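You operate a simulated robot arm through the tools that you are given. There is no shell and no other tool. Be economical: measure what you need, move in short steps, check, and stop when the job is done.

You are at the controls of a simulated robot arm. One attempt, no reset.

TASK
Oil the punch: air to the card's pressure, brass knob to 2, aim the nozzle, two test puffs.
Fine: open the blue valve; set all and shut the mesh door before the puffs.

It is judged by the outcome, as a careful person would: the job done as asked, and still so three seconds after it is handed in. It fails if anything else is knocked over, pushed out of place, dropped, spilled or broken.

THE ROBOT
A 7-joint arm with a two-finger parallel gripper on a trunk, on a base that drives. Base frame: it is fixed to the floor where the robot stands at the start and does not move with it; the origin is under the middle of the robot, x ahead of it, y to its left, z up. Lengths are in m, angles in rad, forces in N, time in s.
With the tool pointing down near the work surface it reaches from about 0.34 to 0.76 m from the robot's upright axis, wherever it stands. Its first joint turns from -2.007 to 2.007 rad. Places, roughly: air knob of the oil mist unit [0.6, -0.2, 0.6]; blue valve of the oil mist unit [0.5, -0.1, 0.6]; brass knob of the oil mist unit [0.6, -0.3, 0.6]; brass nozzle [0.9, 0.1, 1]; control panel of the forming cell [0.6, 0.8, 1.2]; job card on the control panel [0.5, 0.8, 1.1]; white key of the oil mist unit [0.6, -0.3, 0.8]; wide mesh door [0.5, 0, 1.4]. Payload 3.91 kg.
The tool frame sits at the grasp point between the pads (the TCP): z along the fingers, y along the line on which they close. The tips reach 0.03 m beyond it. The gripper opens to 0.11 m. The fingers are 0.02 m wide and 0.01 m thick; the gripper's body (0.048 by 0.112 m) begins 0.055 m behind the TCP.
Orientation is told as [roll, pitch, yaw] about the base's x, y, z axes, in that order, counted from this pose: with the fingers straight down and closing along the base's y, the tool's x points along the base's -x, its y along +y and its z along -z.

THE INTERFACE
- The arm moves only by the tool drive_tool. Its argument "targets" is a list of rows, each a list of 2 entries, a list of its own where there are three numbers: the shift along the tool's x, y, z in units of 200 mm (1.0 is 200 mm), then the turn, a rotation vector about the tool's x, y, z in units of 90 degrees (1.0 is 90 degrees). In form: [[[x, y, z], [rx, ry, rz]], ...]. A call has 1 to 8 rows; each row is the pose to reach, as a shift and turn from the pose commanded when the call began, along the tool's axes at that moment. "jaw" is the finger opening in m, from 0 to 0.11, set as the call begins (left out, the last holds). A call with a number of a shift or a turn outside -1 to 1 is refused whole. Each row takes 0.2 s and may step no farther than 0.05 m and 0.15 rad from the row before; otherwise, or with a gripper value out of range, the whole call is refused. A pose out of reach is approached as far as the arm can. The call stops where the force on the tool passes 40 N (or 10 N more than at its start, if that is more) or the arm is blocked; 0.2 s more then pass. Each finger travels about 0.108 m/s and halts on what it meets, pressing with about 39 N; the grip force reading is that of the motor and also rises with nothing between the fingers. The clock runs only during rows and for 0.2 s after the last one: add rows that repeat a pose to give the fingers time. It gives the time, the measured TCP pose, the force on the tool (base axes), the opening and the grip force at its end, in the units of the frame above (readings bear some noise), with the torque about the TCP (base axes, N m) and any sound that the robot's microphone picked up.
- Cameras (640 x 400 px; columns grow to the right, rows downward): "scene" is now at [0.0139, 0.1311, 1.6591]; the picture's right is [-0.27, -0.96, 0.00], its down [-0.72, 0.20, -0.66] and it looks along [0.64, -0.18, -0.75] (base axes); focal length 214 px, centre (320, 200). "wrist" rides on the gripper at [0.072, 0.017, -0.103] in the tool frame; the picture's right is [-0.23, 0.97, 0.00], its down [-0.76, -0.18, -0.62] and it looks along [-0.61, -0.14, 0.78] (tool axes); focal length 222 px, centre (320, 200). There is no depth. A picture from a camera that has moved, and an enlarged one, comes with that camera's place and axes in the base frame and with its lens.
- get_image(camera): a new picture of that camera. No time passes.
- lift_body(by): slides the trunk up (or, below 0, down) by that many m; the arm and the scene camera ride with it, the base frame stays. It gives what a move gives, with no picture.
- roll_base(legs): drives the robot by 1 to 6 legs, each [ahead, turn to the left] in m and rad, along the robot's own axes; the way and the turn of a leg run together, so that a leg with both is an arc; at most 1.5 m and 3.142 rad a leg. The arm and the cameras ride along, it lands a little off, and it stops where it bumps. It gives what a move gives.
- pan_tilt(pan, tilt): turns the head with the scene camera to pan (to the left, within 2.705 rad either way) and tilt (down, from -0.506 to 1.204), counted from straight ahead of the robot. It gives what a move gives.
- zoom(camera, box): a new picture of the part [left, top, right, bottom] of that camera's present view, enlarged. No time passes.
- hand_in(): hands the job in; it is judged then, once.

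Go step by step. Nothing tells you exact positions but the pictures and the camera data: compare them with the known pose of the tool, close in by small moves and look again before you grip or let go. The budget is 120 turns and 78 pictures, counting those below and the enlarged ones. Unless the task says otherwise, let go and move clear before handing in, and close with one line.

The tools are called as a command line: name --argument value ..., lists and objects as JSON in quotes. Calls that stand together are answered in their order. drive_tool: Moves the arm, as the interface text tells. Its arguments: {"type":"object","properties":{"targets":{"type":"array"},"jaw":{"type":"number"}},"required":["targets"]} The other tools are called the same way: lift_body (by) slides the trunk up or down; roll_base (legs) drives the base; pan_tilt (pan, tilt) turns the head that bears the scene camera; get_image (camera) takes a picture; zoom (camera, box) takes an enlarged picture of a part of a camera's view; hand_in () hands the job in.

At the start:

```text
time: 0.0
ee_pos: [0.4523, -0.1289, 1.4041]
ee_rot: [-0.001, 0.0, 0.0]
wrist_force: [-0.2, 0.7, 0.7]
torque: [-0.02, -0.02, 0.0]
gripper_width: 0.1099
grip_force: 0.1
trunk travel left (down, up): [-0.775, 0.215]
robot x, y, heading: [-0.0012, 0.0024, 0.001]
head pan, tilt: [-0.271, 0.848]
```

scene: 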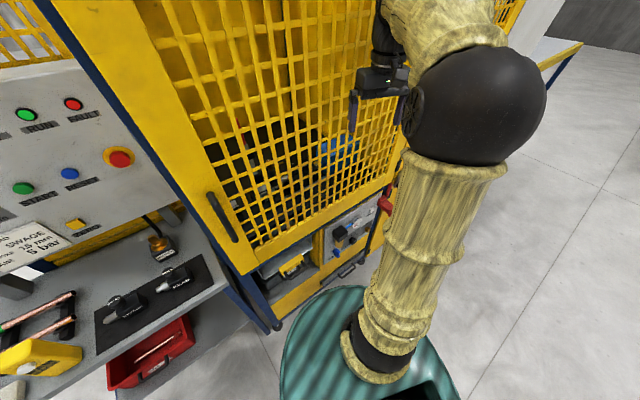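
wrist: 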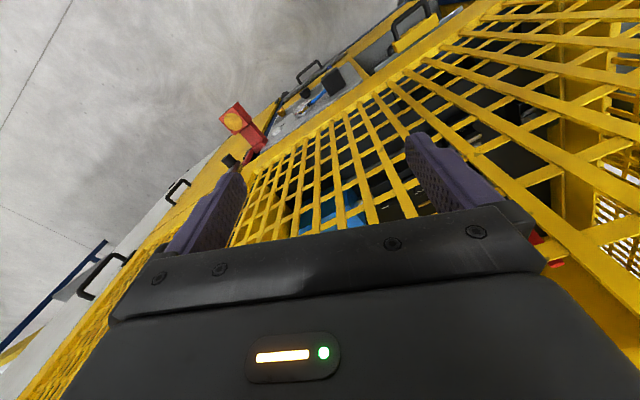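

I see the closed yellow mesh door ahead, the control panel with the job card on the left, and the oil mist unit low behind or below the door. First I read the card and look at the unit.

zoom --camera "scene" --box '[0, 60, 200, 300]'

zoom --camera "scene" --box '[200, 160, 420, 300]'

```text
1.67 times, centred on (100, 180) of scene
camera zoom: at [0.0139, 0.1311, 1.6591], right [-0.27, -0.96, 0.0], down [-0.72, 0.2, -0.66], along [0.64, -0.18, -0.75], focal length 358 px, centre (687, 233)
```

zoom: 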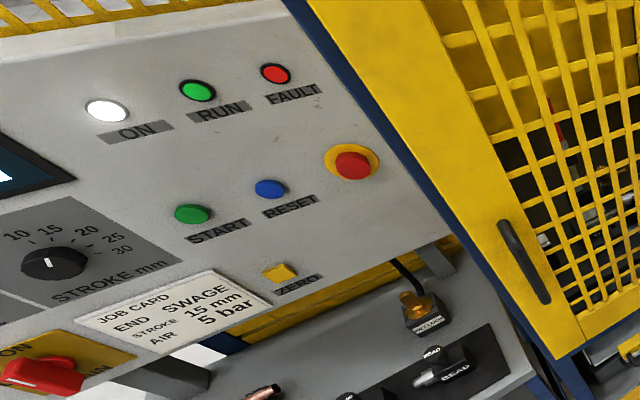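

```text
2.86 times, centred on (310, 230) of scene
camera zoom: at [0.0139, 0.1311, 1.6591], right [-0.27, -0.96, 0.0], down [-0.72, 0.2, -0.66], along [0.64, -0.18, -0.75], focal length 613 px, centre (349, 114)
```

zoom: 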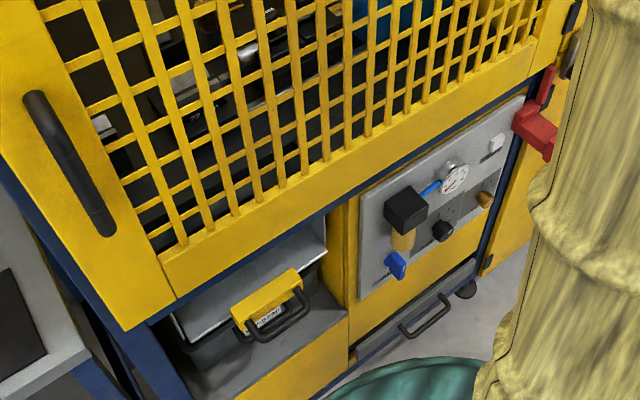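

The card says AIR 5 bar. I'll back off a bit, then look at the cell squarely.

roll_base --legs '[[-0.4, 0]]'

pan_tilt --pan 0.0 --tilt 0.6

get_image --camera "scene"

```text
time: 2.8
ee_pos: [0.0603, -0.1322, 1.4039]
ee_rot: [0.0, 0.001, -0.005]
wrist_force: [0.2, 0.1, -0.2]
torque: [-0.02, -0.01, -0.04]
gripper_width: 0.1101
grip_force: 0.0
trunk travel left (down, up): [-0.775, 0.215]
robot x, y, heading: [-0.393, 0.0006, -0.006]
head pan, tilt: [-0.271, 0.848]
```

```text
time: 3.6
ee_pos: [0.0598, -0.1305, 1.4032]
ee_rot: [0.0, 0.001, -0.006]
wrist_force: [-0.1, -0.4, -0.4]
torque: [0.02, -0.01, -0.02]
gripper_width: 0.1101
grip_force: 0.0
trunk travel left (down, up): [-0.775, 0.215]
robot x, y, heading: [-0.3899, -0.0007, -0.006]
head pan, tilt: [0.0, 0.6]
```

```text
73 pictures are left
camera scene: at [-0.3643, 0.1529, 1.6798], right [-0.01, -1.0, 0.0], down [-0.57, 0.0, -0.82], along [0.82, -0.01, -0.57], focal length 214 px, centre (320, 200)
```

scene: 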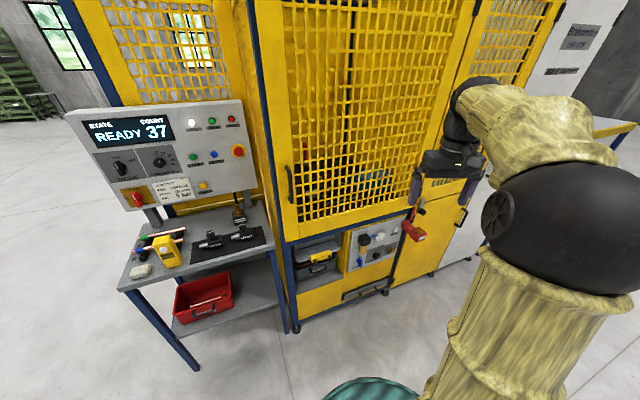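

zoom --camera "scene" --box '[260, 100, 440, 220]'

zoom --camera "scene" --box '[330, 190, 450, 310]'

zoom --camera "scene" --box '[80, 90, 270, 290]'

```text
3.33 times, centred on (350, 160) of scene
camera zoom: at [-0.3643, 0.1529, 1.6798], right [-0.01, -1.0, 0.0], down [-0.57, 0.0, -0.82], along [0.82, -0.01, -0.57], focal length 715 px, centre (220, 333)
```

zoom: 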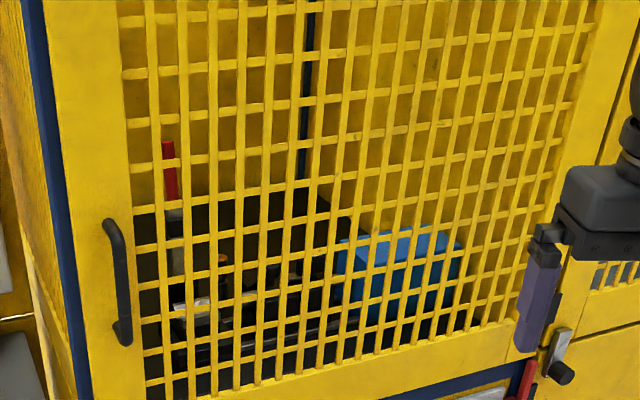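

```text
3.33 times, centred on (390, 250) of scene
camera zoom: at [-0.3643, 0.1529, 1.6798], right [-0.01, -1.0, 0.0], down [-0.57, 0.0, -0.82], along [0.82, -0.01, -0.57], focal length 715 px, centre (87, 33)
```

zoom: 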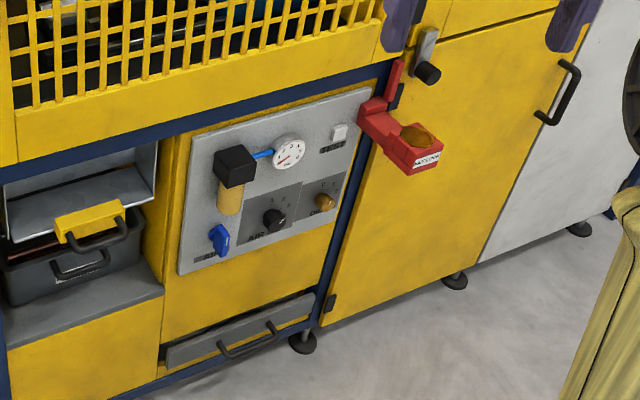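

```text
2.00 times, centred on (175, 190) of scene
camera zoom: at [-0.3643, 0.1529, 1.6798], right [-0.01, -1.0, 0.0], down [-0.57, 0.0, -0.82], along [0.82, -0.01, -0.57], focal length 429 px, centre (610, 220)
```

zoom: 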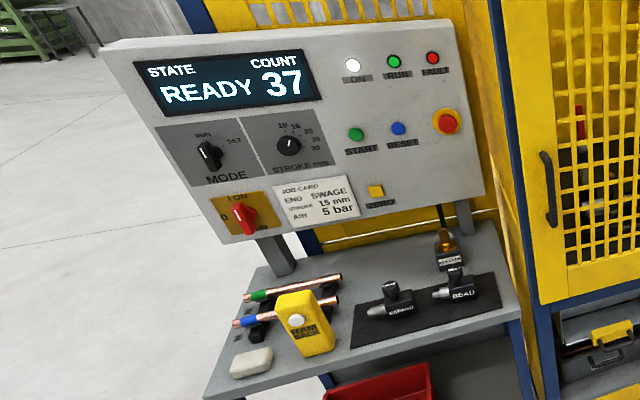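

I'll turn the tool to point forward and bring the trunk down toward the unit's panel.

drive_tool --targets '[[[-0.1, 0, 0], [0, -0.095, 0]], [[-0.2, 0, 0], [0, -0.19, 0]], [[-0.3, 0, 0], [0, -0.285, 0]], [[-0.4, 0, 0], [0, -0.38, 0]], [[-0.5, 0, 0], [0, -0.475, 0]], [[-0.6, 0, 0], [0, -0.57, 0]], [[-0.7, 0, 0], [0, -0.665, 0]], [[-0.8, 0, 0], [0, -0.76, 0]]]'

drive_tool --targets '[[[0, 0, 0], [0, -0.08, 0]], [[0, 0, 0], [0, -0.16, 0]], [[0, 0, 0], [0, -0.24, 0]]]'

lift_body --by -0.6

get_image --camera "scene"

get_image --camera "wrist"

```text
time: 5.4
ee_pos: [0.2201, -0.1331, 1.4027]
ee_rot: [-0.015, -1.188, 0.006]
wrist_force: [0.4, 0.0, 0.4]
torque: [0.02, 0.04, 0.0]
gripper_width: 0.1101
grip_force: 0.1
trunk travel left (down, up): [-0.775, 0.215]
robot x, y, heading: [-0.3929, 0.0002, -0.007]
head pan, tilt: [0.0, 0.6]
```

```text
time: 6.2
ee_pos: [0.22, -0.1331, 1.4036]
ee_rot: [-2.606, -1.568, 2.599]
wrist_force: [0.3, 0.1, 0.4]
torque: [-0.03, -0.01, 0.01]
gripper_width: 0.1098
grip_force: 0.1
trunk travel left (down, up): [-0.775, 0.215]
robot x, y, heading: [-0.3953, 0.0007, -0.006]
head pan, tilt: [0.0, 0.6]
```

```text
refused: -0.6 is not a number from -0.4 to 0.4
```

```text
69 pictures are left
camera scene: at [-0.3635, 0.1529, 1.6798], right [-0.01, -1.0, 0.0], down [-0.57, 0.0, -0.82], along [0.82, 0.0, -0.57], focal length 214 px, centre (320, 200)
```

scene: 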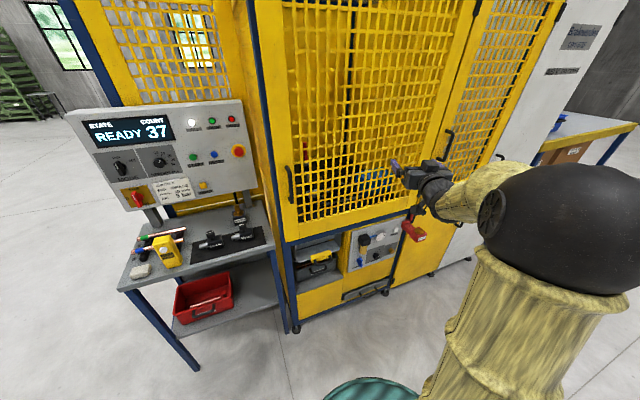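

```text
68 pictures are left
camera wrist: at [0.1173, -0.1151, 1.3307], right [0.01, 0.97, 0.23], down [-0.63, -0.17, 0.76], along [0.78, -0.15, 0.61], focal length 222 px, centre (320, 200)
```

wrist: 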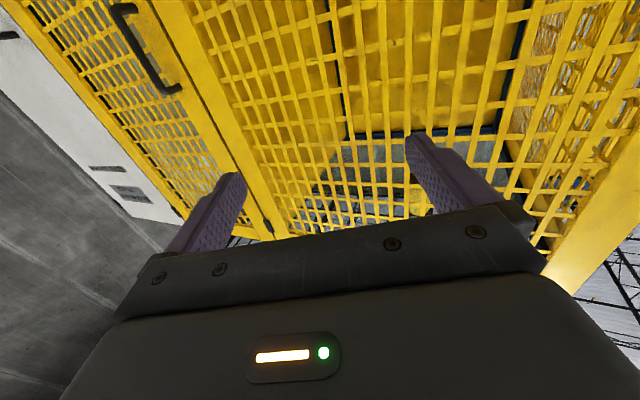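

lift_body --by -0.4

lift_body --by -0.25

pan_tilt --pan -0.3 --tilt 0.35

get_image --camera "scene"

```text
time: 10.0
ee_pos: [0.2201, -0.134, 1.0042]
ee_rot: [-0.482, -1.57, 0.476]
wrist_force: [0.0, 0.4, -0.2]
torque: [-0.05, -0.01, 0.02]
gripper_width: 0.1103
grip_force: 0.1
trunk travel left (down, up): [-0.375, 0.615]
robot x, y, heading: [-0.3934, -0.0022, -0.008]
head pan, tilt: [0.0, 0.6]
```

```text
time: 12.6
ee_pos: [0.2189, -0.1322, 0.753]
ee_rot: [-0.414, -1.571, 0.407]
wrist_force: [-0.6, -0.1, 0.7]
torque: [0.0, 0.0, 0.04]
gripper_width: 0.1099
grip_force: 0.1
trunk travel left (down, up): [-0.125, 0.865]
robot x, y, heading: [-0.3909, 0.0034, -0.005]
head pan, tilt: [0.0, 0.6]
```

```text
time: 13.4
ee_pos: [0.2194, -0.1324, 0.7542]
ee_rot: [-0.427, -1.571, 0.421]
wrist_force: [0.9, 0.1, 0.7]
torque: [0.01, 0.03, 0.02]
gripper_width: 0.1102
grip_force: 0.1
trunk travel left (down, up): [-0.125, 0.865]
robot x, y, heading: [-0.3909, 0.0037, -0.006]
head pan, tilt: [-0.3, 0.351]
```

```text
67 pictures are left
camera scene: at [-0.3639, 0.1255, 1.0525], right [-0.3, -0.95, 0.0], down [-0.33, 0.1, -0.94], along [0.9, -0.28, -0.34], focal length 214 px, centre (320, 200)
```

scene: 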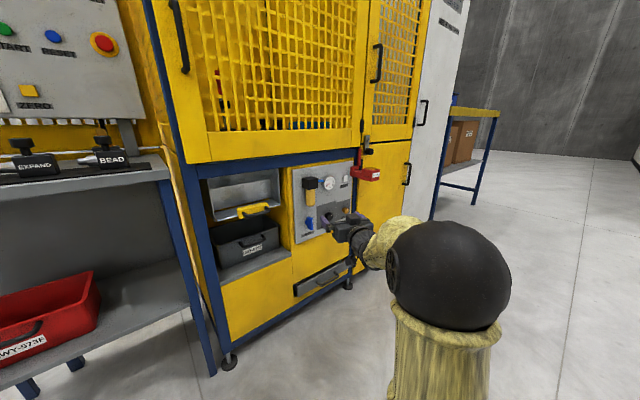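

zoom --camera "scene" --box '[280, 150, 400, 250]'

get_image --camera "wrist"

```text
4.00 times, centred on (340, 200) of scene
camera zoom: at [-0.3639, 0.1255, 1.0525], right [-0.3, -0.95, 0.0], down [-0.33, 0.1, -0.94], along [0.9, -0.28, -0.34], focal length 858 px, centre (240, 200)
```

zoom: 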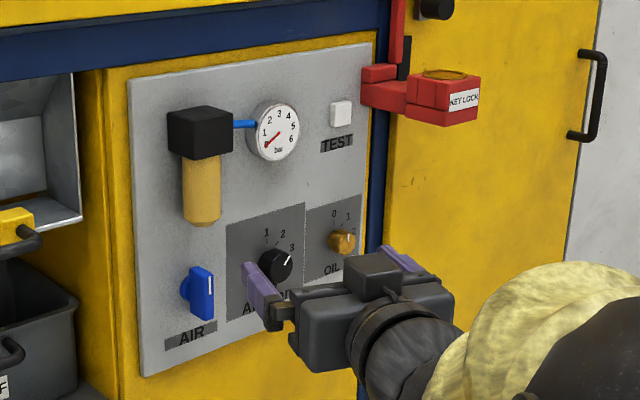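

```text
65 pictures are left
camera wrist: at [0.1166, -0.1148, 0.681], right [0.01, 0.97, 0.23], down [-0.62, -0.17, 0.76], along [0.78, -0.15, 0.61], focal length 222 px, centre (320, 200)
```

wrist: 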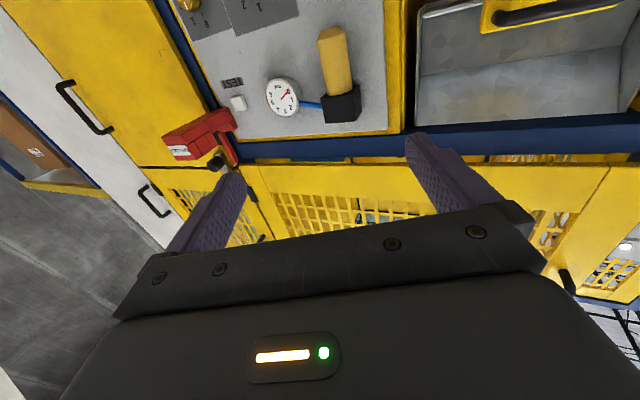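

zoom --camera "scene" --box '[315, 200, 355, 240]'

```text
10.00 times, centred on (335, 220) of scene
camera zoom: at [-0.3639, 0.1255, 1.0525], right [-0.3, -0.95, 0.0], down [-0.33, 0.1, -0.94], along [0.9, -0.28, -0.34], focal length 2145 px, centre (170, 0)
```

zoom: 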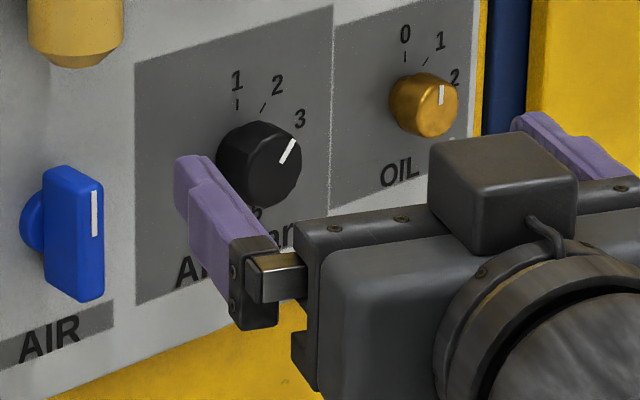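

Blue valve handle is about (0.53, -0.107, 0.588), upright (closed); air knob about (0.55, -0.20, 0.61); oil knob about (0.55, -0.295, 0.63). I'll drop to valve height then drive forward.

lift_body --by -0.12

drive_tool --targets '[[[0.115, 0.065, 0], [0, 0, 0]], [[0.23, 0.13, 0], [0, 0, 0]]]' --jaw 0.06

roll_base --legs '[[0.2, 0]]'

pan_tilt --pan -0.3 --tilt 0.45

get_image --camera "wrist"

zoom --camera "scene" --box '[240, 120, 400, 240]'

```text
time: 14.9
ee_pos: [0.22, -0.1331, 0.6335]
ee_rot: [-0.517, -1.569, 0.512]
wrist_force: [0.1, 1.0, -1.0]
torque: [0.0, 0.0, 0.05]
gripper_width: 0.11
grip_force: 0.0
trunk travel left (down, up): [-0.005, 0.985]
robot x, y, heading: [-0.3935, -0.0026, -0.006]
head pan, tilt: [-0.3, 0.351]
```

```text
time: 15.5
ee_pos: [0.2201, -0.1061, 0.5905]
ee_rot: [-1.363, -1.568, 1.357]
wrist_force: [-0.7, 1.7, -0.3]
torque: [-0.01, -0.05, 0.0]
gripper_width: 0.0599
grip_force: 0.1
trunk travel left (down, up): [-0.005, 0.985]
robot x, y, heading: [-0.3889, -0.0026, -0.009]
head pan, tilt: [-0.3, 0.351]
```

```text
time: 17.3
ee_pos: [0.4222, -0.1059, 0.5906]
ee_rot: [-0.742, -1.57, 0.742]
wrist_force: [0.2, -0.8, 0.5]
torque: [-0.01, 0.02, -0.01]
gripper_width: 0.0598
grip_force: 0.0
trunk travel left (down, up): [-0.005, 0.985]
robot x, y, heading: [-0.1879, -0.0013, -0.002]
head pan, tilt: [-0.3, 0.351]
```

```text
time: 17.9
ee_pos: [0.4224, -0.1057, 0.5894]
ee_rot: [-0.793, -1.571, 0.788]
wrist_force: [-0.9, 0.4, -0.2]
torque: [-0.01, -0.02, -0.03]
gripper_width: 0.0597
grip_force: 0.0
trunk travel left (down, up): [-0.005, 0.985]
robot x, y, heading: [-0.1888, -0.0028, -0.001]
head pan, tilt: [-0.3, 0.45]
```

```text
63 pictures are left
camera wrist: at [0.3192, -0.0882, 0.5172], right [0.0, 0.97, 0.23], down [-0.62, -0.18, 0.76], along [0.78, -0.14, 0.61], focal length 222 px, centre (320, 200)
```

wrist: 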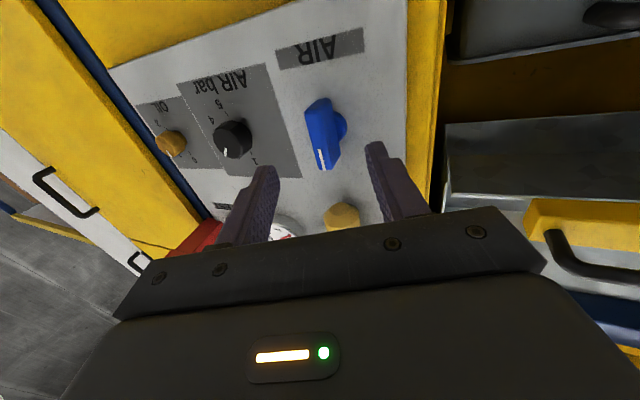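

```text
3.33 times, centred on (320, 180) of scene
camera zoom: at [-0.1627, 0.125, 0.9234], right [-0.3, -0.95, 0.0], down [-0.42, 0.13, -0.9], along [0.86, -0.27, -0.43], focal length 715 px, centre (320, 267)
```

zoom: 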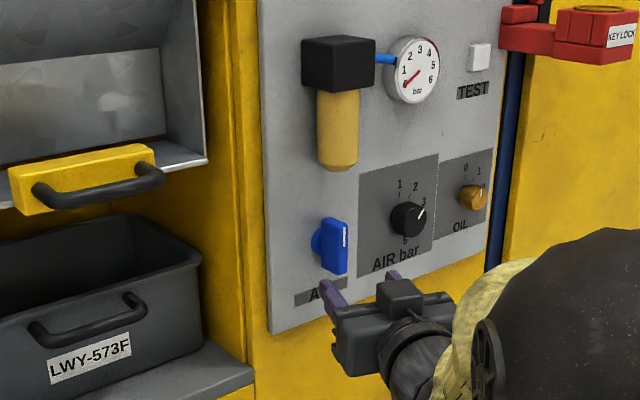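

Valve aligned between fingers. Advance 0.08 m and look.

drive_tool --targets '[[[0, 0.01, 0.2], [0, 0, 0]], [[0, 0.015, 0.4], [0, 0, 0]]]' --jaw 0.06

get_image --camera "wrist"

zoom --camera "scene" --box '[290, 140, 370, 220]'

```text
time: 18.6
ee_pos: [0.4993, -0.1058, 0.5871]
ee_rot: [-0.665, -1.569, 0.663]
wrist_force: [-14.3, 1.4, 1.2]
torque: [0.07, -0.07, 0.58]
gripper_width: 0.0602
grip_force: 0.3
trunk travel left (down, up): [-0.005, 0.985]
robot x, y, heading: [-0.1923, -0.0009, -0.007]
head pan, tilt: [-0.3, 0.45]
stopped in row 2: the force on the tool passed its limit at 76 N (the readings are from after the stop); the commanded pose is now the measured one
```

```text
61 pictures are left
camera wrist: at [0.3962, -0.0883, 0.5147], right [0.0, 0.97, 0.23], down [-0.62, -0.18, 0.76], along [0.78, -0.14, 0.61], focal length 222 px, centre (320, 200)
```

wrist: 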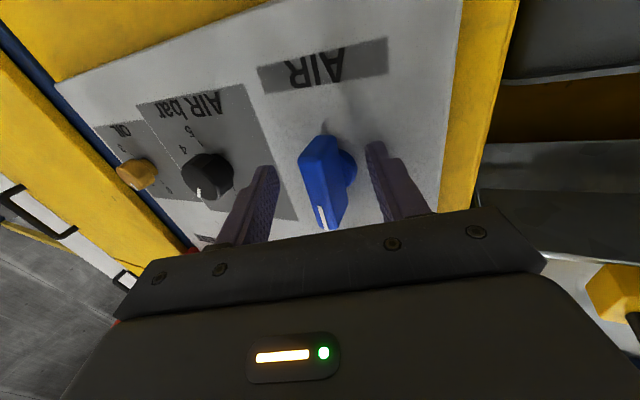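

```text
5.00 times, centred on (330, 180) of scene
camera zoom: at [-0.1639, 0.125, 0.9235], right [-0.3, -0.95, 0.0], down [-0.41, 0.13, -0.9], along [0.86, -0.27, -0.43], focal length 1072 px, centre (270, 300)
```

zoom: 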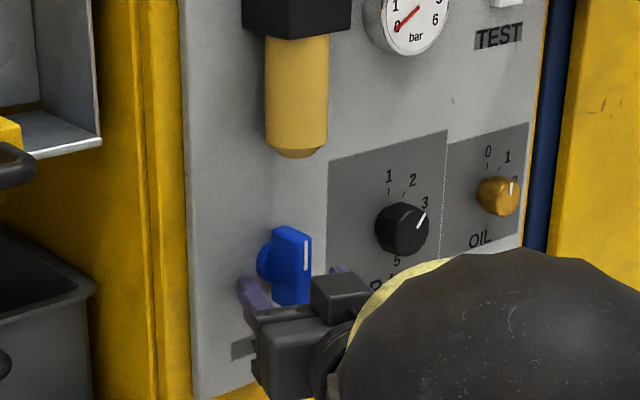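

Finger tips met the panel (face at x≈0.53). Back off 8 mm and close on the handle.

drive_tool --targets '[[[0, 0.01, -0.04], [0, 0, 0]]]'

drive_tool --targets '[[[0, 0, 0], [0, 0, 0]], [[0, 0, 0], [0, 0, 0]], [[0, 0, 0], [0, 0, 0]]]' --jaw 0.0

get_image --camera "wrist"

```text
time: 19.0
ee_pos: [0.4931, -0.1045, 0.5868]
ee_rot: [-0.269, -1.566, 0.264]
wrist_force: [-0.1, -0.9, -0.4]
torque: [0.01, -0.02, 0.04]
gripper_width: 0.06
grip_force: 0.0
trunk travel left (down, up): [-0.005, 0.985]
robot x, y, heading: [-0.1914, 0.0017, -0.001]
head pan, tilt: [-0.3, 0.45]
```

```text
time: 19.8
ee_pos: [0.493, -0.1067, 0.5858]
ee_rot: [-0.132, -1.566, 0.126]
wrist_force: [5.0, -11.8, 1.0]
torque: [0.03, 0.45, 0.5]
gripper_width: 0.0229
grip_force: 44.9
trunk travel left (down, up): [-0.005, 0.985]
robot x, y, heading: [-0.1877, 0.0, -0.0]
head pan, tilt: [-0.3, 0.45]
```

```text
59 pictures are left
camera wrist: at [0.3902, -0.0881, 0.514], right [0.01, 0.97, 0.23], down [-0.62, -0.17, 0.76], along [0.78, -0.15, 0.6], focal length 222 px, centre (320, 200)
```

wrist: 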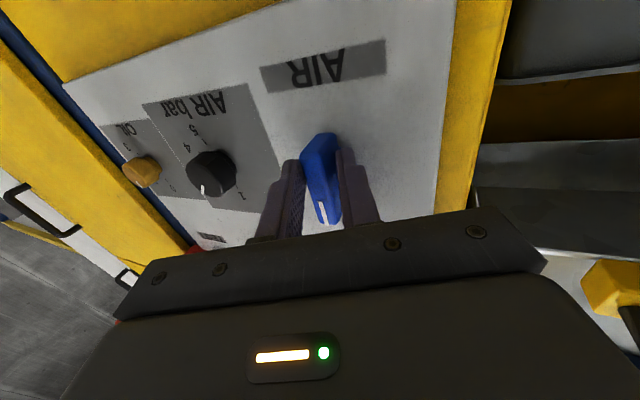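

drive_tool --targets '[[[0, 0, 0], [0, 0, -0.08]], [[0, 0, 0], [0, 0, -0.16]]]'

zoom --camera "scene" --box '[290, 110, 370, 220]'

```text
time: 20.4
ee_pos: [0.492, -0.1095, 0.5874]
ee_rot: [-1.562, -1.319, 1.55]
wrist_force: [-1.6, -30.1, 1.9]
torque: [0.78, -0.95, 0.14]
gripper_width: 0.022
grip_force: 45.0
trunk travel left (down, up): [-0.005, 0.985]
robot x, y, heading: [-0.1905, -0.002, -0.004]
head pan, tilt: [-0.3, 0.45]
```

```text
3.64 times, centred on (330, 165) of scene
camera zoom: at [-0.1631, 0.1235, 0.9237], right [-0.3, -0.95, 0.0], down [-0.42, 0.13, -0.9], along [0.86, -0.27, -0.44], focal length 780 px, centre (284, 327)
```

zoom: 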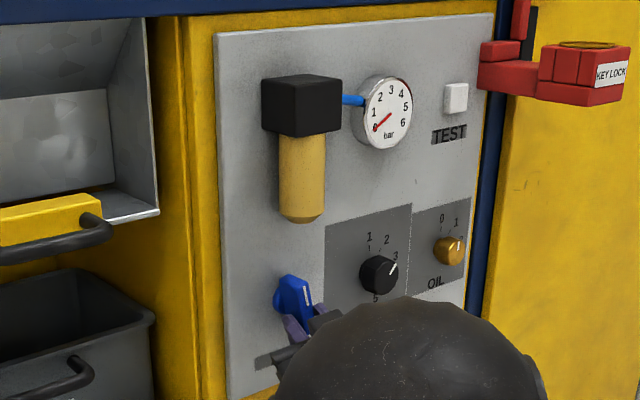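

drive_tool --targets '[[[-0.034, -0.027, 0], [0, 0, 0]], [[-0.034, -0.027, 0], [0, 0, -0.08]], [[-0.034, -0.027, 0], [0, 0, -0.16]], [[-0.034, -0.027, 0], [0, 0, -0.24]]]'

zoom --camera "scene" --box '[290, 110, 370, 220]'

```text
time: 21.4
ee_pos: [0.4916, -0.1118, 0.5934]
ee_rot: [-1.562, -0.94, 1.557]
wrist_force: [-7.5, -26.2, -12.2]
torque: [0.23, -0.01, 0.48]
gripper_width: 0.021
grip_force: 45.3
trunk travel left (down, up): [-0.005, 0.985]
robot x, y, heading: [-0.1898, 0.0003, -0.005]
head pan, tilt: [-0.3, 0.45]
```

```text
3.64 times, centred on (330, 165) of scene
camera zoom: at [-0.1622, 0.1235, 0.9237], right [-0.3, -0.95, 0.0], down [-0.42, 0.13, -0.9], along [0.86, -0.27, -0.44], focal length 780 px, centre (284, 327)
```

zoom: 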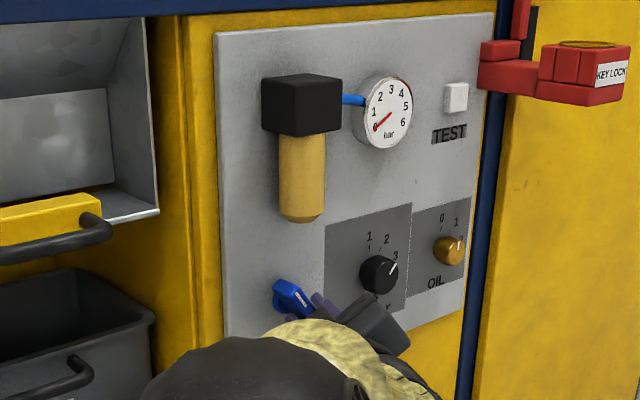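

drive_tool --targets '[[[0.023, -0.014, 0], [0, 0, -0.085]], [[0.023, -0.014, 0], [0, 0, -0.17]], [[0.023, -0.014, 0], [0, 0, -0.255]], [[0.023, -0.014, 0], [0, 0, -0.34]], [[0.023, -0.014, 0], [0, 0, -0.425]]]'

get_image --camera "scene"

```text
time: 22.6
ee_pos: [0.4919, -0.1133, 0.598]
ee_rot: [-1.581, -0.289, 1.566]
wrist_force: [-13.5, 4.3, 10.9]
torque: [-0.31, 0.68, -0.76]
gripper_width: 0.0177
grip_force: 45.1
trunk travel left (down, up): [-0.005, 0.985]
robot x, y, heading: [-0.1851, -0.0021, -0.013]
head pan, tilt: [-0.3, 0.45]
stopped in row 5: the force on the tool passed its limit at 41 N (the readings are from after the stop); the commanded pose is now the measured one
```

```text
56 pictures are left
camera scene: at [-0.1611, 0.125, 0.9231], right [-0.3, -0.95, 0.0], down [-0.41, 0.13, -0.9], along [0.86, -0.27, -0.43], focal length 214 px, centre (320, 200)
```

scene: 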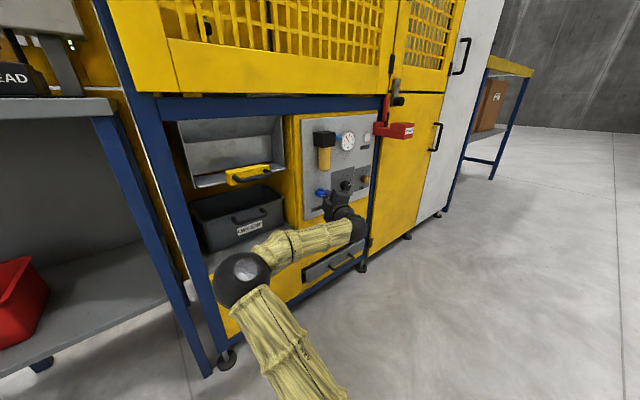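

zoom --camera "scene" --box '[300, 110, 380, 230]'

get_image --camera "wrist"

```text
3.33 times, centred on (340, 170) of scene
camera zoom: at [-0.1611, 0.125, 0.9231], right [-0.3, -0.95, 0.0], down [-0.41, 0.13, -0.9], along [0.86, -0.27, -0.43], focal length 715 px, centre (253, 300)
```

zoom: 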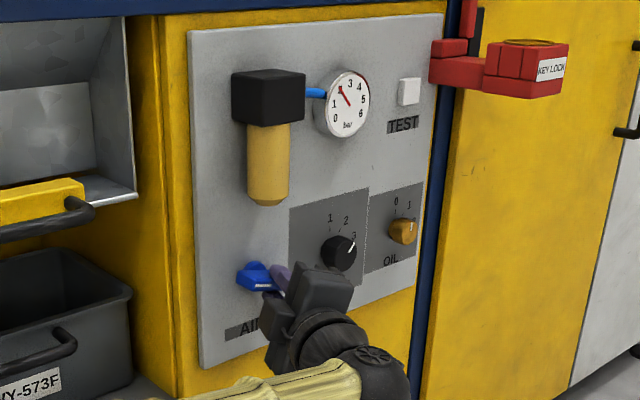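

```text
54 pictures are left
camera wrist: at [0.3892, -0.1772, 0.5596], right [0.01, 0.5, -0.87], down [-0.62, 0.68, 0.38], along [0.78, 0.54, 0.32], focal length 222 px, centre (320, 200)
```

wrist: 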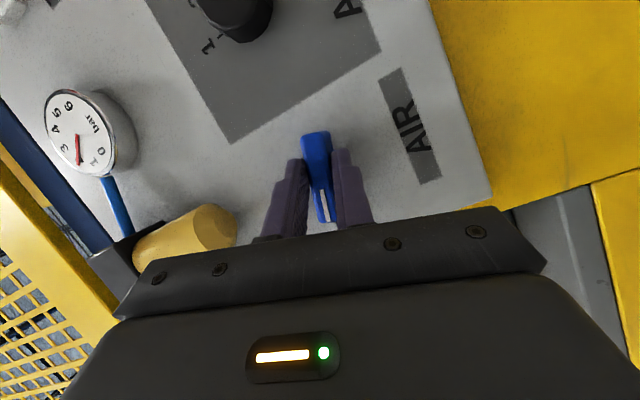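

The gauge rises (~2 bar): counter-clockwise opens it. I finish the quarter turn.

drive_tool --targets '[[[0, 0, 0], [0, 0, -0.06]], [[0, 0, 0], [0, 0, -0.12]], [[0, 0, 0], [0, 0, -0.19]]]'

zoom --camera "scene" --box '[300, 110, 380, 210]'

```text
time: 23.4
ee_pos: [0.4928, -0.114, 0.5999]
ee_rot: [-1.583, 0.01, 1.562]
wrist_force: [5.8, -4.7, 28.5]
torque: [0.73, 0.18, 0.16]
gripper_width: 0.0155
grip_force: 45.2
trunk travel left (down, up): [-0.005, 0.985]
robot x, y, heading: [-0.1875, 0.0016, -0.01]
head pan, tilt: [-0.3, 0.45]
```

```text
4.00 times, centred on (340, 160) of scene
camera zoom: at [-0.1616, 0.1247, 0.9239], right [-0.3, -0.95, 0.0], down [-0.41, 0.13, -0.9], along [0.86, -0.27, -0.43], focal length 858 px, centre (240, 360)
```

zoom: 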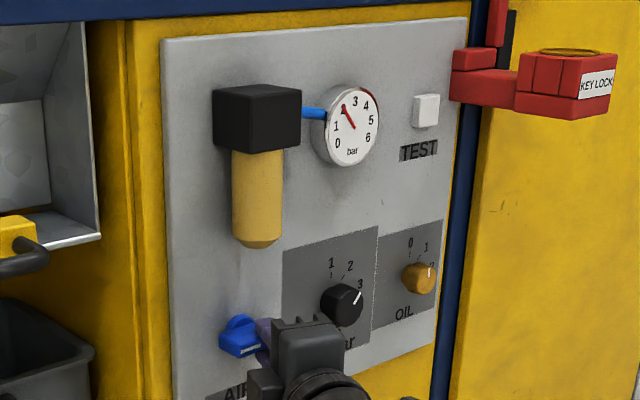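

Valve is open. Release, back off, and turn the wrist back.

drive_tool --targets '[[[0, 0, 0], [0, 0, 0]], [[0, 0, 0], [0, 0, 0]], [[0, 0, -0.2], [0, 0, 0]], [[0, 0, -0.4], [0, 0, 0]]]' --jaw 0.06

drive_tool --targets '[[[0, 0, 0], [0, 0, 0.09]], [[0, 0, 0], [0, 0, 0.18]], [[0, 0, 0], [0, 0, 0.27]], [[0, 0, 0], [0, 0, 0.36]], [[0, 0, 0], [0, 0, 0.45]], [[0, 0, 0], [0, 0, 0.54]], [[0, 0, 0], [0, 0, 0.63]], [[0, 0, 0], [0, 0, 0.72]]]'

drive_tool --targets '[[[0, 0, 0], [0, 0, 0.09]], [[0, 0, 0], [0, 0, 0.18]], [[0, 0, 0], [0, 0, 0.27]], [[0, 0, 0], [0, 0, 0.36]], [[0, 0, 0], [0, 0, 0.45]], [[0, 0, 0], [0, 0, 0.54]], [[0, 0, 0], [0, 0, 0.63]], [[0, 0, 0], [0, 0, 0.72]]]'

```text
time: 24.4
ee_pos: [0.4132, -0.1127, 0.5934]
ee_rot: [-1.575, 0.009, 1.564]
wrist_force: [0.3, -0.3, 0.1]
torque: [0.0, 0.02, -0.01]
gripper_width: 0.06
grip_force: 0.1
trunk travel left (down, up): [-0.005, 0.985]
robot x, y, heading: [-0.1856, 0.002, -0.006]
head pan, tilt: [-0.3, 0.45]
```

```text
time: 26.2
ee_pos: [0.4137, -0.1146, 0.5935]
ee_rot: [-1.582, -1.123, 1.574]
wrist_force: [0.2, -0.6, 0.0]
torque: [0.02, -0.01, 0.0]
gripper_width: 0.06
grip_force: 0.0
trunk travel left (down, up): [-0.005, 0.985]
robot x, y, heading: [-0.1879, 0.0003, -0.012]
head pan, tilt: [-0.3, 0.45]
```

```text
time: 28.0
ee_pos: [0.4143, -0.1125, 0.5944]
ee_rot: [1.577, -0.884, -1.581]
wrist_force: [0.2, 0.1, -1.4]
torque: [0.02, 0.0, 0.02]
gripper_width: 0.0599
grip_force: 0.0
trunk travel left (down, up): [-0.005, 0.985]
robot x, y, heading: [-0.1896, -0.0005, -0.011]
head pan, tilt: [-0.3, 0.45]
```

zoom --camera "scene" --box '[330, 125, 380, 195]'

```text
5.71 times, centred on (355, 160) of scene
camera zoom: at [-0.16, 0.1247, 0.9234], right [-0.3, -0.95, 0.0], down [-0.41, 0.13, -0.9], along [0.86, -0.27, -0.44], focal length 1226 px, centre (120, 429)
```

zoom: 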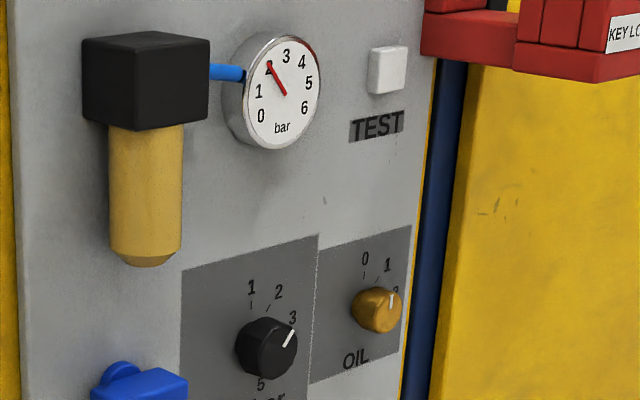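

Gauge shows 2 bar; the air scale is 45° per bar with 5 at straight down, so +135° clockwise. I re-estimate the air knob at (0.565, -0.217, 0.600). Move in front of it with wrist pre-turned.

drive_tool --targets '[[[0, 0, 0], [0, 0, -0.09]], [[0, 0, 0], [0, 0, -0.18]], [[0, 0, 0], [0, 0, -0.27]], [[0, 0, 0], [0, 0, -0.36]], [[0, 0, 0], [0, 0, -0.44]]]' --jaw 0.075

drive_tool --targets '[[[0, -0.1, 0], [0, 0, -0.09]], [[0, -0.2, 0], [0, 0, -0.18]], [[0, -0.3, 0], [0, 0, -0.27]], [[0, -0.4, 0], [0, 0, -0.36]], [[-0.03, -0.52, 0], [0, 0, -0.45]], [[-0.03, -0.52, 0], [0, 0, -0.54]], [[-0.03, -0.52, 0], [0, 0, -0.63]], [[-0.03, -0.52, 0], [0, 0, -0.72]]]'

get_image --camera "wrist"

```text
time: 29.2
ee_pos: [0.4138, -0.1127, 0.5962]
ee_rot: [-1.994, -1.558, 1.987]
wrist_force: [-0.3, -0.2, 0.2]
torque: [-0.01, -0.03, -0.03]
gripper_width: 0.0751
grip_force: 0.0
trunk travel left (down, up): [-0.005, 0.985]
robot x, y, heading: [-0.1851, -0.002, -0.006]
head pan, tilt: [-0.3, 0.45]
```

```text
time: 31.0
ee_pos: [0.412, -0.2169, 0.6007]
ee_rot: [-1.576, -0.431, 1.567]
wrist_force: [0.5, -0.8, -0.3]
torque: [0.02, -0.01, -0.02]
gripper_width: 0.0749
grip_force: 0.0
trunk travel left (down, up): [-0.005, 0.985]
robot x, y, heading: [-0.1919, -0.0002, -0.011]
head pan, tilt: [-0.3, 0.45]
```

```text
51 pictures are left
camera wrist: at [0.3095, -0.2745, 0.5552], right [0.01, 0.61, -0.79], down [-0.62, 0.62, 0.48], along [0.78, 0.49, 0.39], focal length 222 px, centre (320, 200)
```

wrist: 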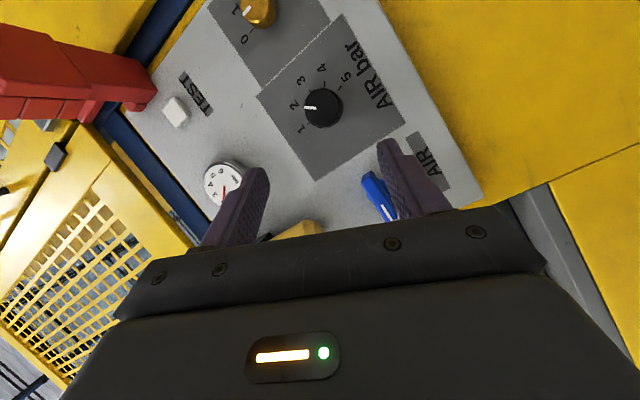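

drive_tool --targets '[[[0, 0, 0.2], [0, 0, 0]], [[0, 0, 0.4], [0, 0, 0]], [[0, 0, 0.58], [0, 0, 0]], [[0, 0, 0.63], [0, 0, 0]]]'

get_image --camera "wrist"

```text
time: 32.0
ee_pos: [0.5389, -0.2199, 0.6021]
ee_rot: [-1.576, -0.43, 1.566]
wrist_force: [-0.1, 0.0, 0.7]
torque: [-0.05, 0.0, 0.0]
gripper_width: 0.0753
grip_force: 0.2
trunk travel left (down, up): [-0.005, 0.985]
robot x, y, heading: [-0.1867, 0.0016, -0.008]
head pan, tilt: [-0.3, 0.45]
```

```text
50 pictures are left
camera wrist: at [0.4377, -0.2773, 0.5557], right [0.01, 0.61, -0.79], down [-0.62, 0.62, 0.48], along [0.78, 0.49, 0.39], focal length 222 px, centre (320, 200)
```

wrist: 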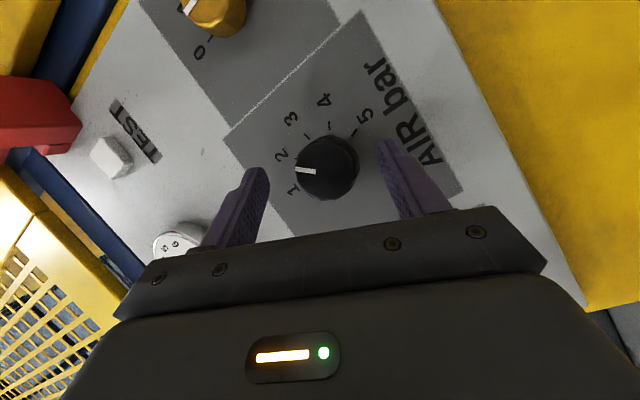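

drive_tool --targets '[[[0.005, 0, 0.04], [0, 0, 0]], [[0.005, 0, 0.04], [0, 0, 0]]]'

drive_tool --targets '[[[0, 0, 0], [0, 0, 0]], [[0, 0, 0], [0, 0, 0]], [[0, 0, 0], [0, 0, 0]]]' --jaw 0

drive_tool --targets '[[[0, 0, 0], [0, 0, 0.09]], [[0, 0, 0], [0, 0, 0.18]], [[0, 0, 0], [0, 0, 0.27]]]'

get_image --camera "wrist"

```text
time: 32.6
ee_pos: [0.5467, -0.219, 0.6019]
ee_rot: [-1.576, -0.432, 1.569]
wrist_force: [-0.3, 0.5, -0.4]
torque: [-0.03, 0.0, 0.02]
gripper_width: 0.0748
grip_force: 0.2
trunk travel left (down, up): [-0.005, 0.985]
robot x, y, heading: [-0.1899, 0.0024, -0.011]
head pan, tilt: [-0.3, 0.45]
```

```text
time: 33.4
ee_pos: [0.5467, -0.2185, 0.598]
ee_rot: [-1.566, -0.431, 1.566]
wrist_force: [-21.4, 11.6, -27.7]
torque: [-0.34, 1.12, 1.16]
gripper_width: 0.0444
grip_force: 45.1
trunk travel left (down, up): [-0.005, 0.985]
robot x, y, heading: [-0.1854, -0.0027, -0.007]
head pan, tilt: [-0.3, 0.45]
```

```text
time: 34.3
ee_pos: [0.5465, -0.2186, 0.5954]
ee_rot: [-1.549, -0.833, 1.55]
wrist_force: [9.6, -4.6, -5.6]
torque: [0.0, 0.18, 0.91]
gripper_width: 0.0466
grip_force: 44.9
trunk travel left (down, up): [-0.005, 0.985]
robot x, y, heading: [-0.1874, 0.0015, -0.013]
head pan, tilt: [-0.3, 0.45]
stopped in row 3: the force on the tool passed its limit at 48 N (the readings are from after the stop); the commanded pose is now the measured one
```

```text
49 pictures are left
camera wrist: at [0.4435, -0.2536, 0.531], right [0.0, 0.87, -0.49], down [-0.61, 0.38, 0.69], along [0.79, 0.3, 0.53], focal length 222 px, centre (320, 200)
```

wrist: 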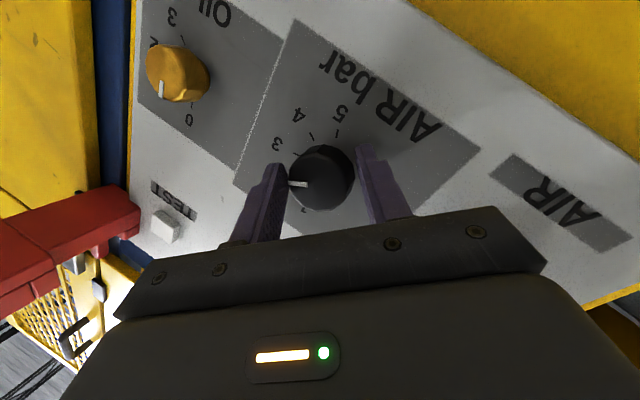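

drive_tool --targets '[[[0, 0, 0], [0, 0, 0.08]], [[0, 0, 0], [0, 0, 0.16]], [[0, 0, 0], [0, 0, 0.24]], [[0, 0, 0], [0, 0, 0.32]], [[0, 0, 0], [0, 0, 0.4]]]'

zoom --camera "scene" --box '[310, 110, 390, 210]'

```text
time: 35.0
ee_pos: [0.5455, -0.2179, 0.5928]
ee_rot: [-1.522, -1.117, 1.525]
wrist_force: [-1.7, -1.6, -2.9]
torque: [0.18, -0.49, 0.93]
gripper_width: 0.0474
grip_force: 44.7
trunk travel left (down, up): [-0.005, 0.985]
robot x, y, heading: [-0.1889, -0.0033, -0.005]
head pan, tilt: [-0.3, 0.45]
stopped in row 3: the force on the tool passed its limit at 45 N (the readings are from after the stop); the commanded pose is now the measured one
```

```text
4.00 times, centred on (350, 160) of scene
camera zoom: at [-0.1603, 0.1246, 0.9236], right [-0.3, -0.95, 0.0], down [-0.41, 0.13, -0.9], along [0.86, -0.27, -0.44], focal length 858 px, centre (200, 360)
```

zoom: 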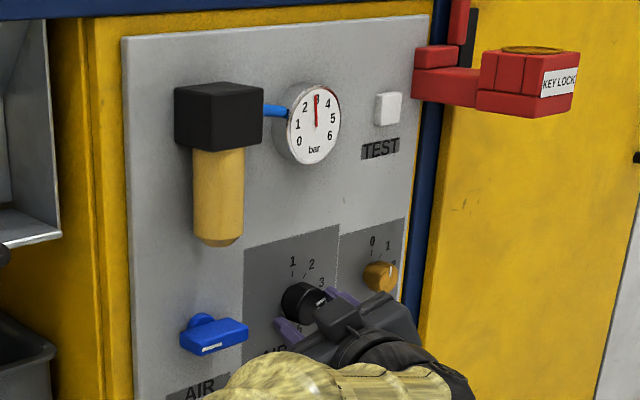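

3 bar now; grip has drifted a little low. Release, recenter, regrip and continue.

drive_tool --targets '[[[0, 0, 0], [0, 0, 0]], [[-0.03, -0.013, 0], [0, 0, 0]], [[-0.03, -0.013, 0.01], [0, 0, 0]]]' --jaw 0.07

get_image --camera "wrist"

```text
time: 35.7
ee_pos: [0.5434, -0.2223, 0.5963]
ee_rot: [-1.506, -1.114, 1.496]
wrist_force: [-9.8, -0.8, -0.7]
torque: [-0.03, 0.08, 0.31]
gripper_width: 0.0696
grip_force: 0.1
trunk travel left (down, up): [-0.005, 0.985]
robot x, y, heading: [-0.1886, 0.0039, -0.01]
head pan, tilt: [-0.3, 0.45]
stopped in row 3: the force on the tool passed its limit at 46 N (the readings are from after the stop); the commanded pose is now the measured one
```

```text
47 pictures are left
camera wrist: at [0.4388, -0.2379, 0.5264], right [0.01, 0.97, -0.23], down [-0.6, 0.19, 0.78], along [0.8, 0.13, 0.58], focal length 222 px, centre (320, 200)
```

wrist: 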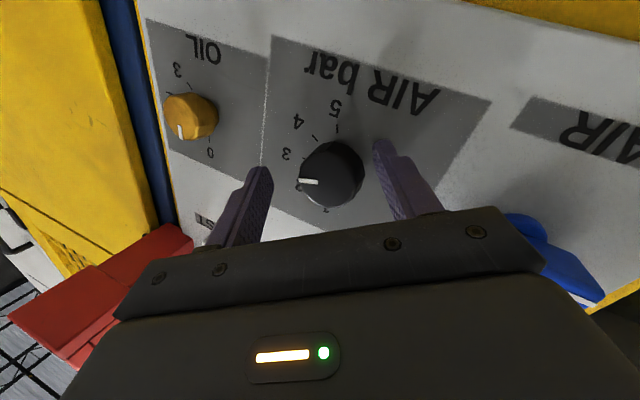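

drive_tool --targets '[[[-0.01, 0.02, -0.025], [0, 0, 0]]]'

drive_tool --targets '[[[0, 0, 0], [0, 0, 0]], [[0, 0, 0], [0, 0, 0]], [[0, 0, 0], [0, 0, 0.07]], [[0, 0, 0], [0, 0, 0.14]], [[0, 0, 0], [0, 0, 0.21]], [[0, 0, 0], [0, 0, 0.28]], [[0, 0, 0], [0, 0, 0.35]]]' --jaw 0

zoom --camera "scene" --box '[310, 110, 390, 210]'

```text
time: 36.1
ee_pos: [0.5391, -0.217, 0.5953]
ee_rot: [-1.506, -1.113, 1.499]
wrist_force: [-1.0, 0.4, -0.1]
torque: [0.02, 0.02, -0.03]
gripper_width: 0.0699
grip_force: 0.0
trunk travel left (down, up): [-0.005, 0.985]
robot x, y, heading: [-0.1853, 0.0001, -0.012]
head pan, tilt: [-0.3, 0.45]
```

```text
time: 37.7
ee_pos: [0.5393, -0.2137, 0.5958]
ee_rot: [1.274, -1.474, -1.284]
wrist_force: [-30.4, 24.1, -7.1]
torque: [-0.49, 1.17, 1.23]
gripper_width: 0.0462
grip_force: 45.1
trunk travel left (down, up): [-0.005, 0.985]
robot x, y, heading: [-0.1892, -0.0029, -0.003]
head pan, tilt: [-0.3, 0.45]
```

```text
4.00 times, centred on (350, 160) of scene
camera zoom: at [-0.1613, 0.1258, 0.9232], right [-0.3, -0.95, 0.0], down [-0.41, 0.13, -0.9], along [0.86, -0.27, -0.43], focal length 858 px, centre (200, 360)
```

zoom: 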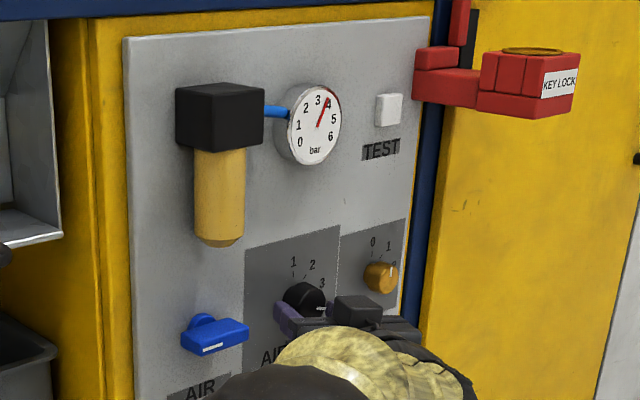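

drive_tool --targets '[[[0, 0.02, -0.01], [0, 0, 0]], [[0, 0.02, -0.01], [0, 0, 0.08]], [[0, 0.02, -0.01], [0, 0, 0.16]], [[0, 0.02, -0.01], [0, 0, 0.24]], [[0, 0.02, -0.01], [0, 0, 0.32]], [[0, 0.02, -0.01], [0, 0, 0.4]]]'

zoom --camera "scene" --box '[310, 110, 390, 210]'

```text
time: 39.1
ee_pos: [0.5359, -0.2133, 0.5991]
ee_rot: [1.532, -0.85, -1.555]
wrist_force: [-21.1, 9.8, 3.4]
torque: [-0.32, 0.54, 1.51]
gripper_width: 0.0442
grip_force: 45.1
trunk travel left (down, up): [-0.005, 0.985]
robot x, y, heading: [-0.1888, -0.0033, -0.008]
head pan, tilt: [-0.3, 0.45]
```

```text
4.00 times, centred on (350, 160) of scene
camera zoom: at [-0.1614, 0.1253, 0.9234], right [-0.3, -0.95, 0.0], down [-0.41, 0.13, -0.9], along [0.86, -0.27, -0.43], focal length 858 px, centre (200, 360)
```

zoom: 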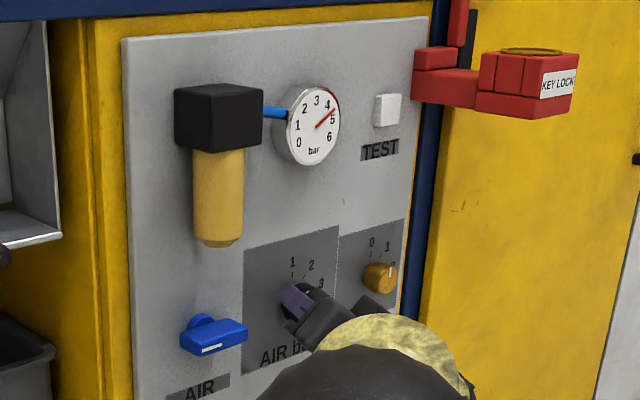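

drive_tool --targets '[[[0, 0, 0], [0, 0, 0.07]], [[0, 0, 0], [0, 0, 0.14]], [[0, 0, 0], [0, 0, 0.2]], [[0, 0, 0], [0, 0, 0.2]]]'

zoom --camera "scene" --box '[340, 125, 380, 155]'

get_image --camera "wrist"

```text
time: 40.1
ee_pos: [0.5366, -0.2142, 0.5993]
ee_rot: [1.54, -0.535, -1.569]
wrist_force: [-8.7, 7.8, 11.6]
torque: [-0.03, -0.25, 0.67]
gripper_width: 0.0432
grip_force: 45.0
trunk travel left (down, up): [-0.005, 0.985]
robot x, y, heading: [-0.1869, 0.0039, -0.007]
head pan, tilt: [-0.3, 0.45]
```

```text
13.33 times, centred on (360, 140) of scene
camera zoom: at [-0.1614, 0.1254, 0.9234], right [-0.3, -0.95, 0.0], down [-0.41, 0.13, -0.9], along [0.86, -0.27, -0.43], focal length 2860 px, centre (-213, 1000)
```

zoom: 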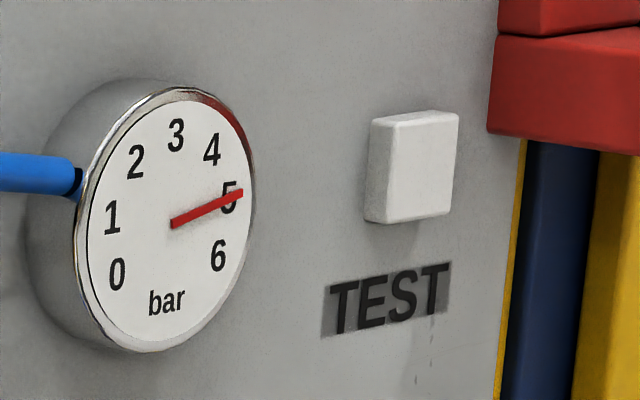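

```text
43 pictures are left
camera wrist: at [0.435, -0.1406, 0.579], right [0.03, 0.3, 0.95], down [-0.63, -0.74, 0.25], along [0.78, -0.6, 0.17], focal length 222 px, centre (320, 200)
```

wrist: 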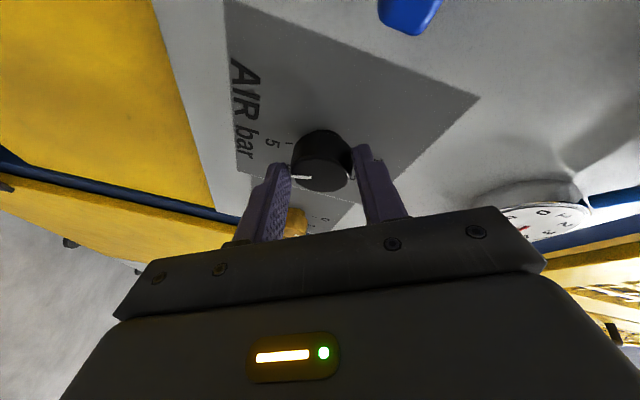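

Gauge reads 5. Release gently and back out, then look.

drive_tool --targets '[[[0, 0, 0], [0, 0, 0]], [[0, 0, 0], [0, 0, 0]], [[0, 0, -0.15], [0, 0, 0]], [[0, 0, -0.35], [0, 0, 0]], [[0, 0, -0.55], [0, 0, 0]]]' --jaw 0.07

zoom --camera "scene" --box '[320, 120, 400, 200]'

```text
time: 41.3
ee_pos: [0.4255, -0.2105, 0.598]
ee_rot: [1.538, -0.535, -1.568]
wrist_force: [-0.1, -0.2, 0.5]
torque: [-0.01, -0.01, 0.0]
gripper_width: 0.0701
grip_force: 0.0
trunk travel left (down, up): [-0.005, 0.985]
robot x, y, heading: [-0.1891, -0.0005, -0.014]
head pan, tilt: [-0.3, 0.45]
```

```text
5.00 times, centred on (360, 160) of scene
camera zoom: at [-0.16, 0.1248, 0.9233], right [-0.3, -0.95, 0.0], down [-0.42, 0.13, -0.9], along [0.86, -0.27, -0.44], focal length 1072 px, centre (120, 400)
```

zoom: 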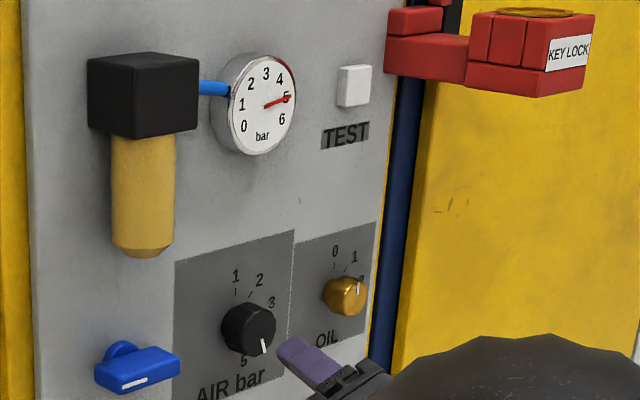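

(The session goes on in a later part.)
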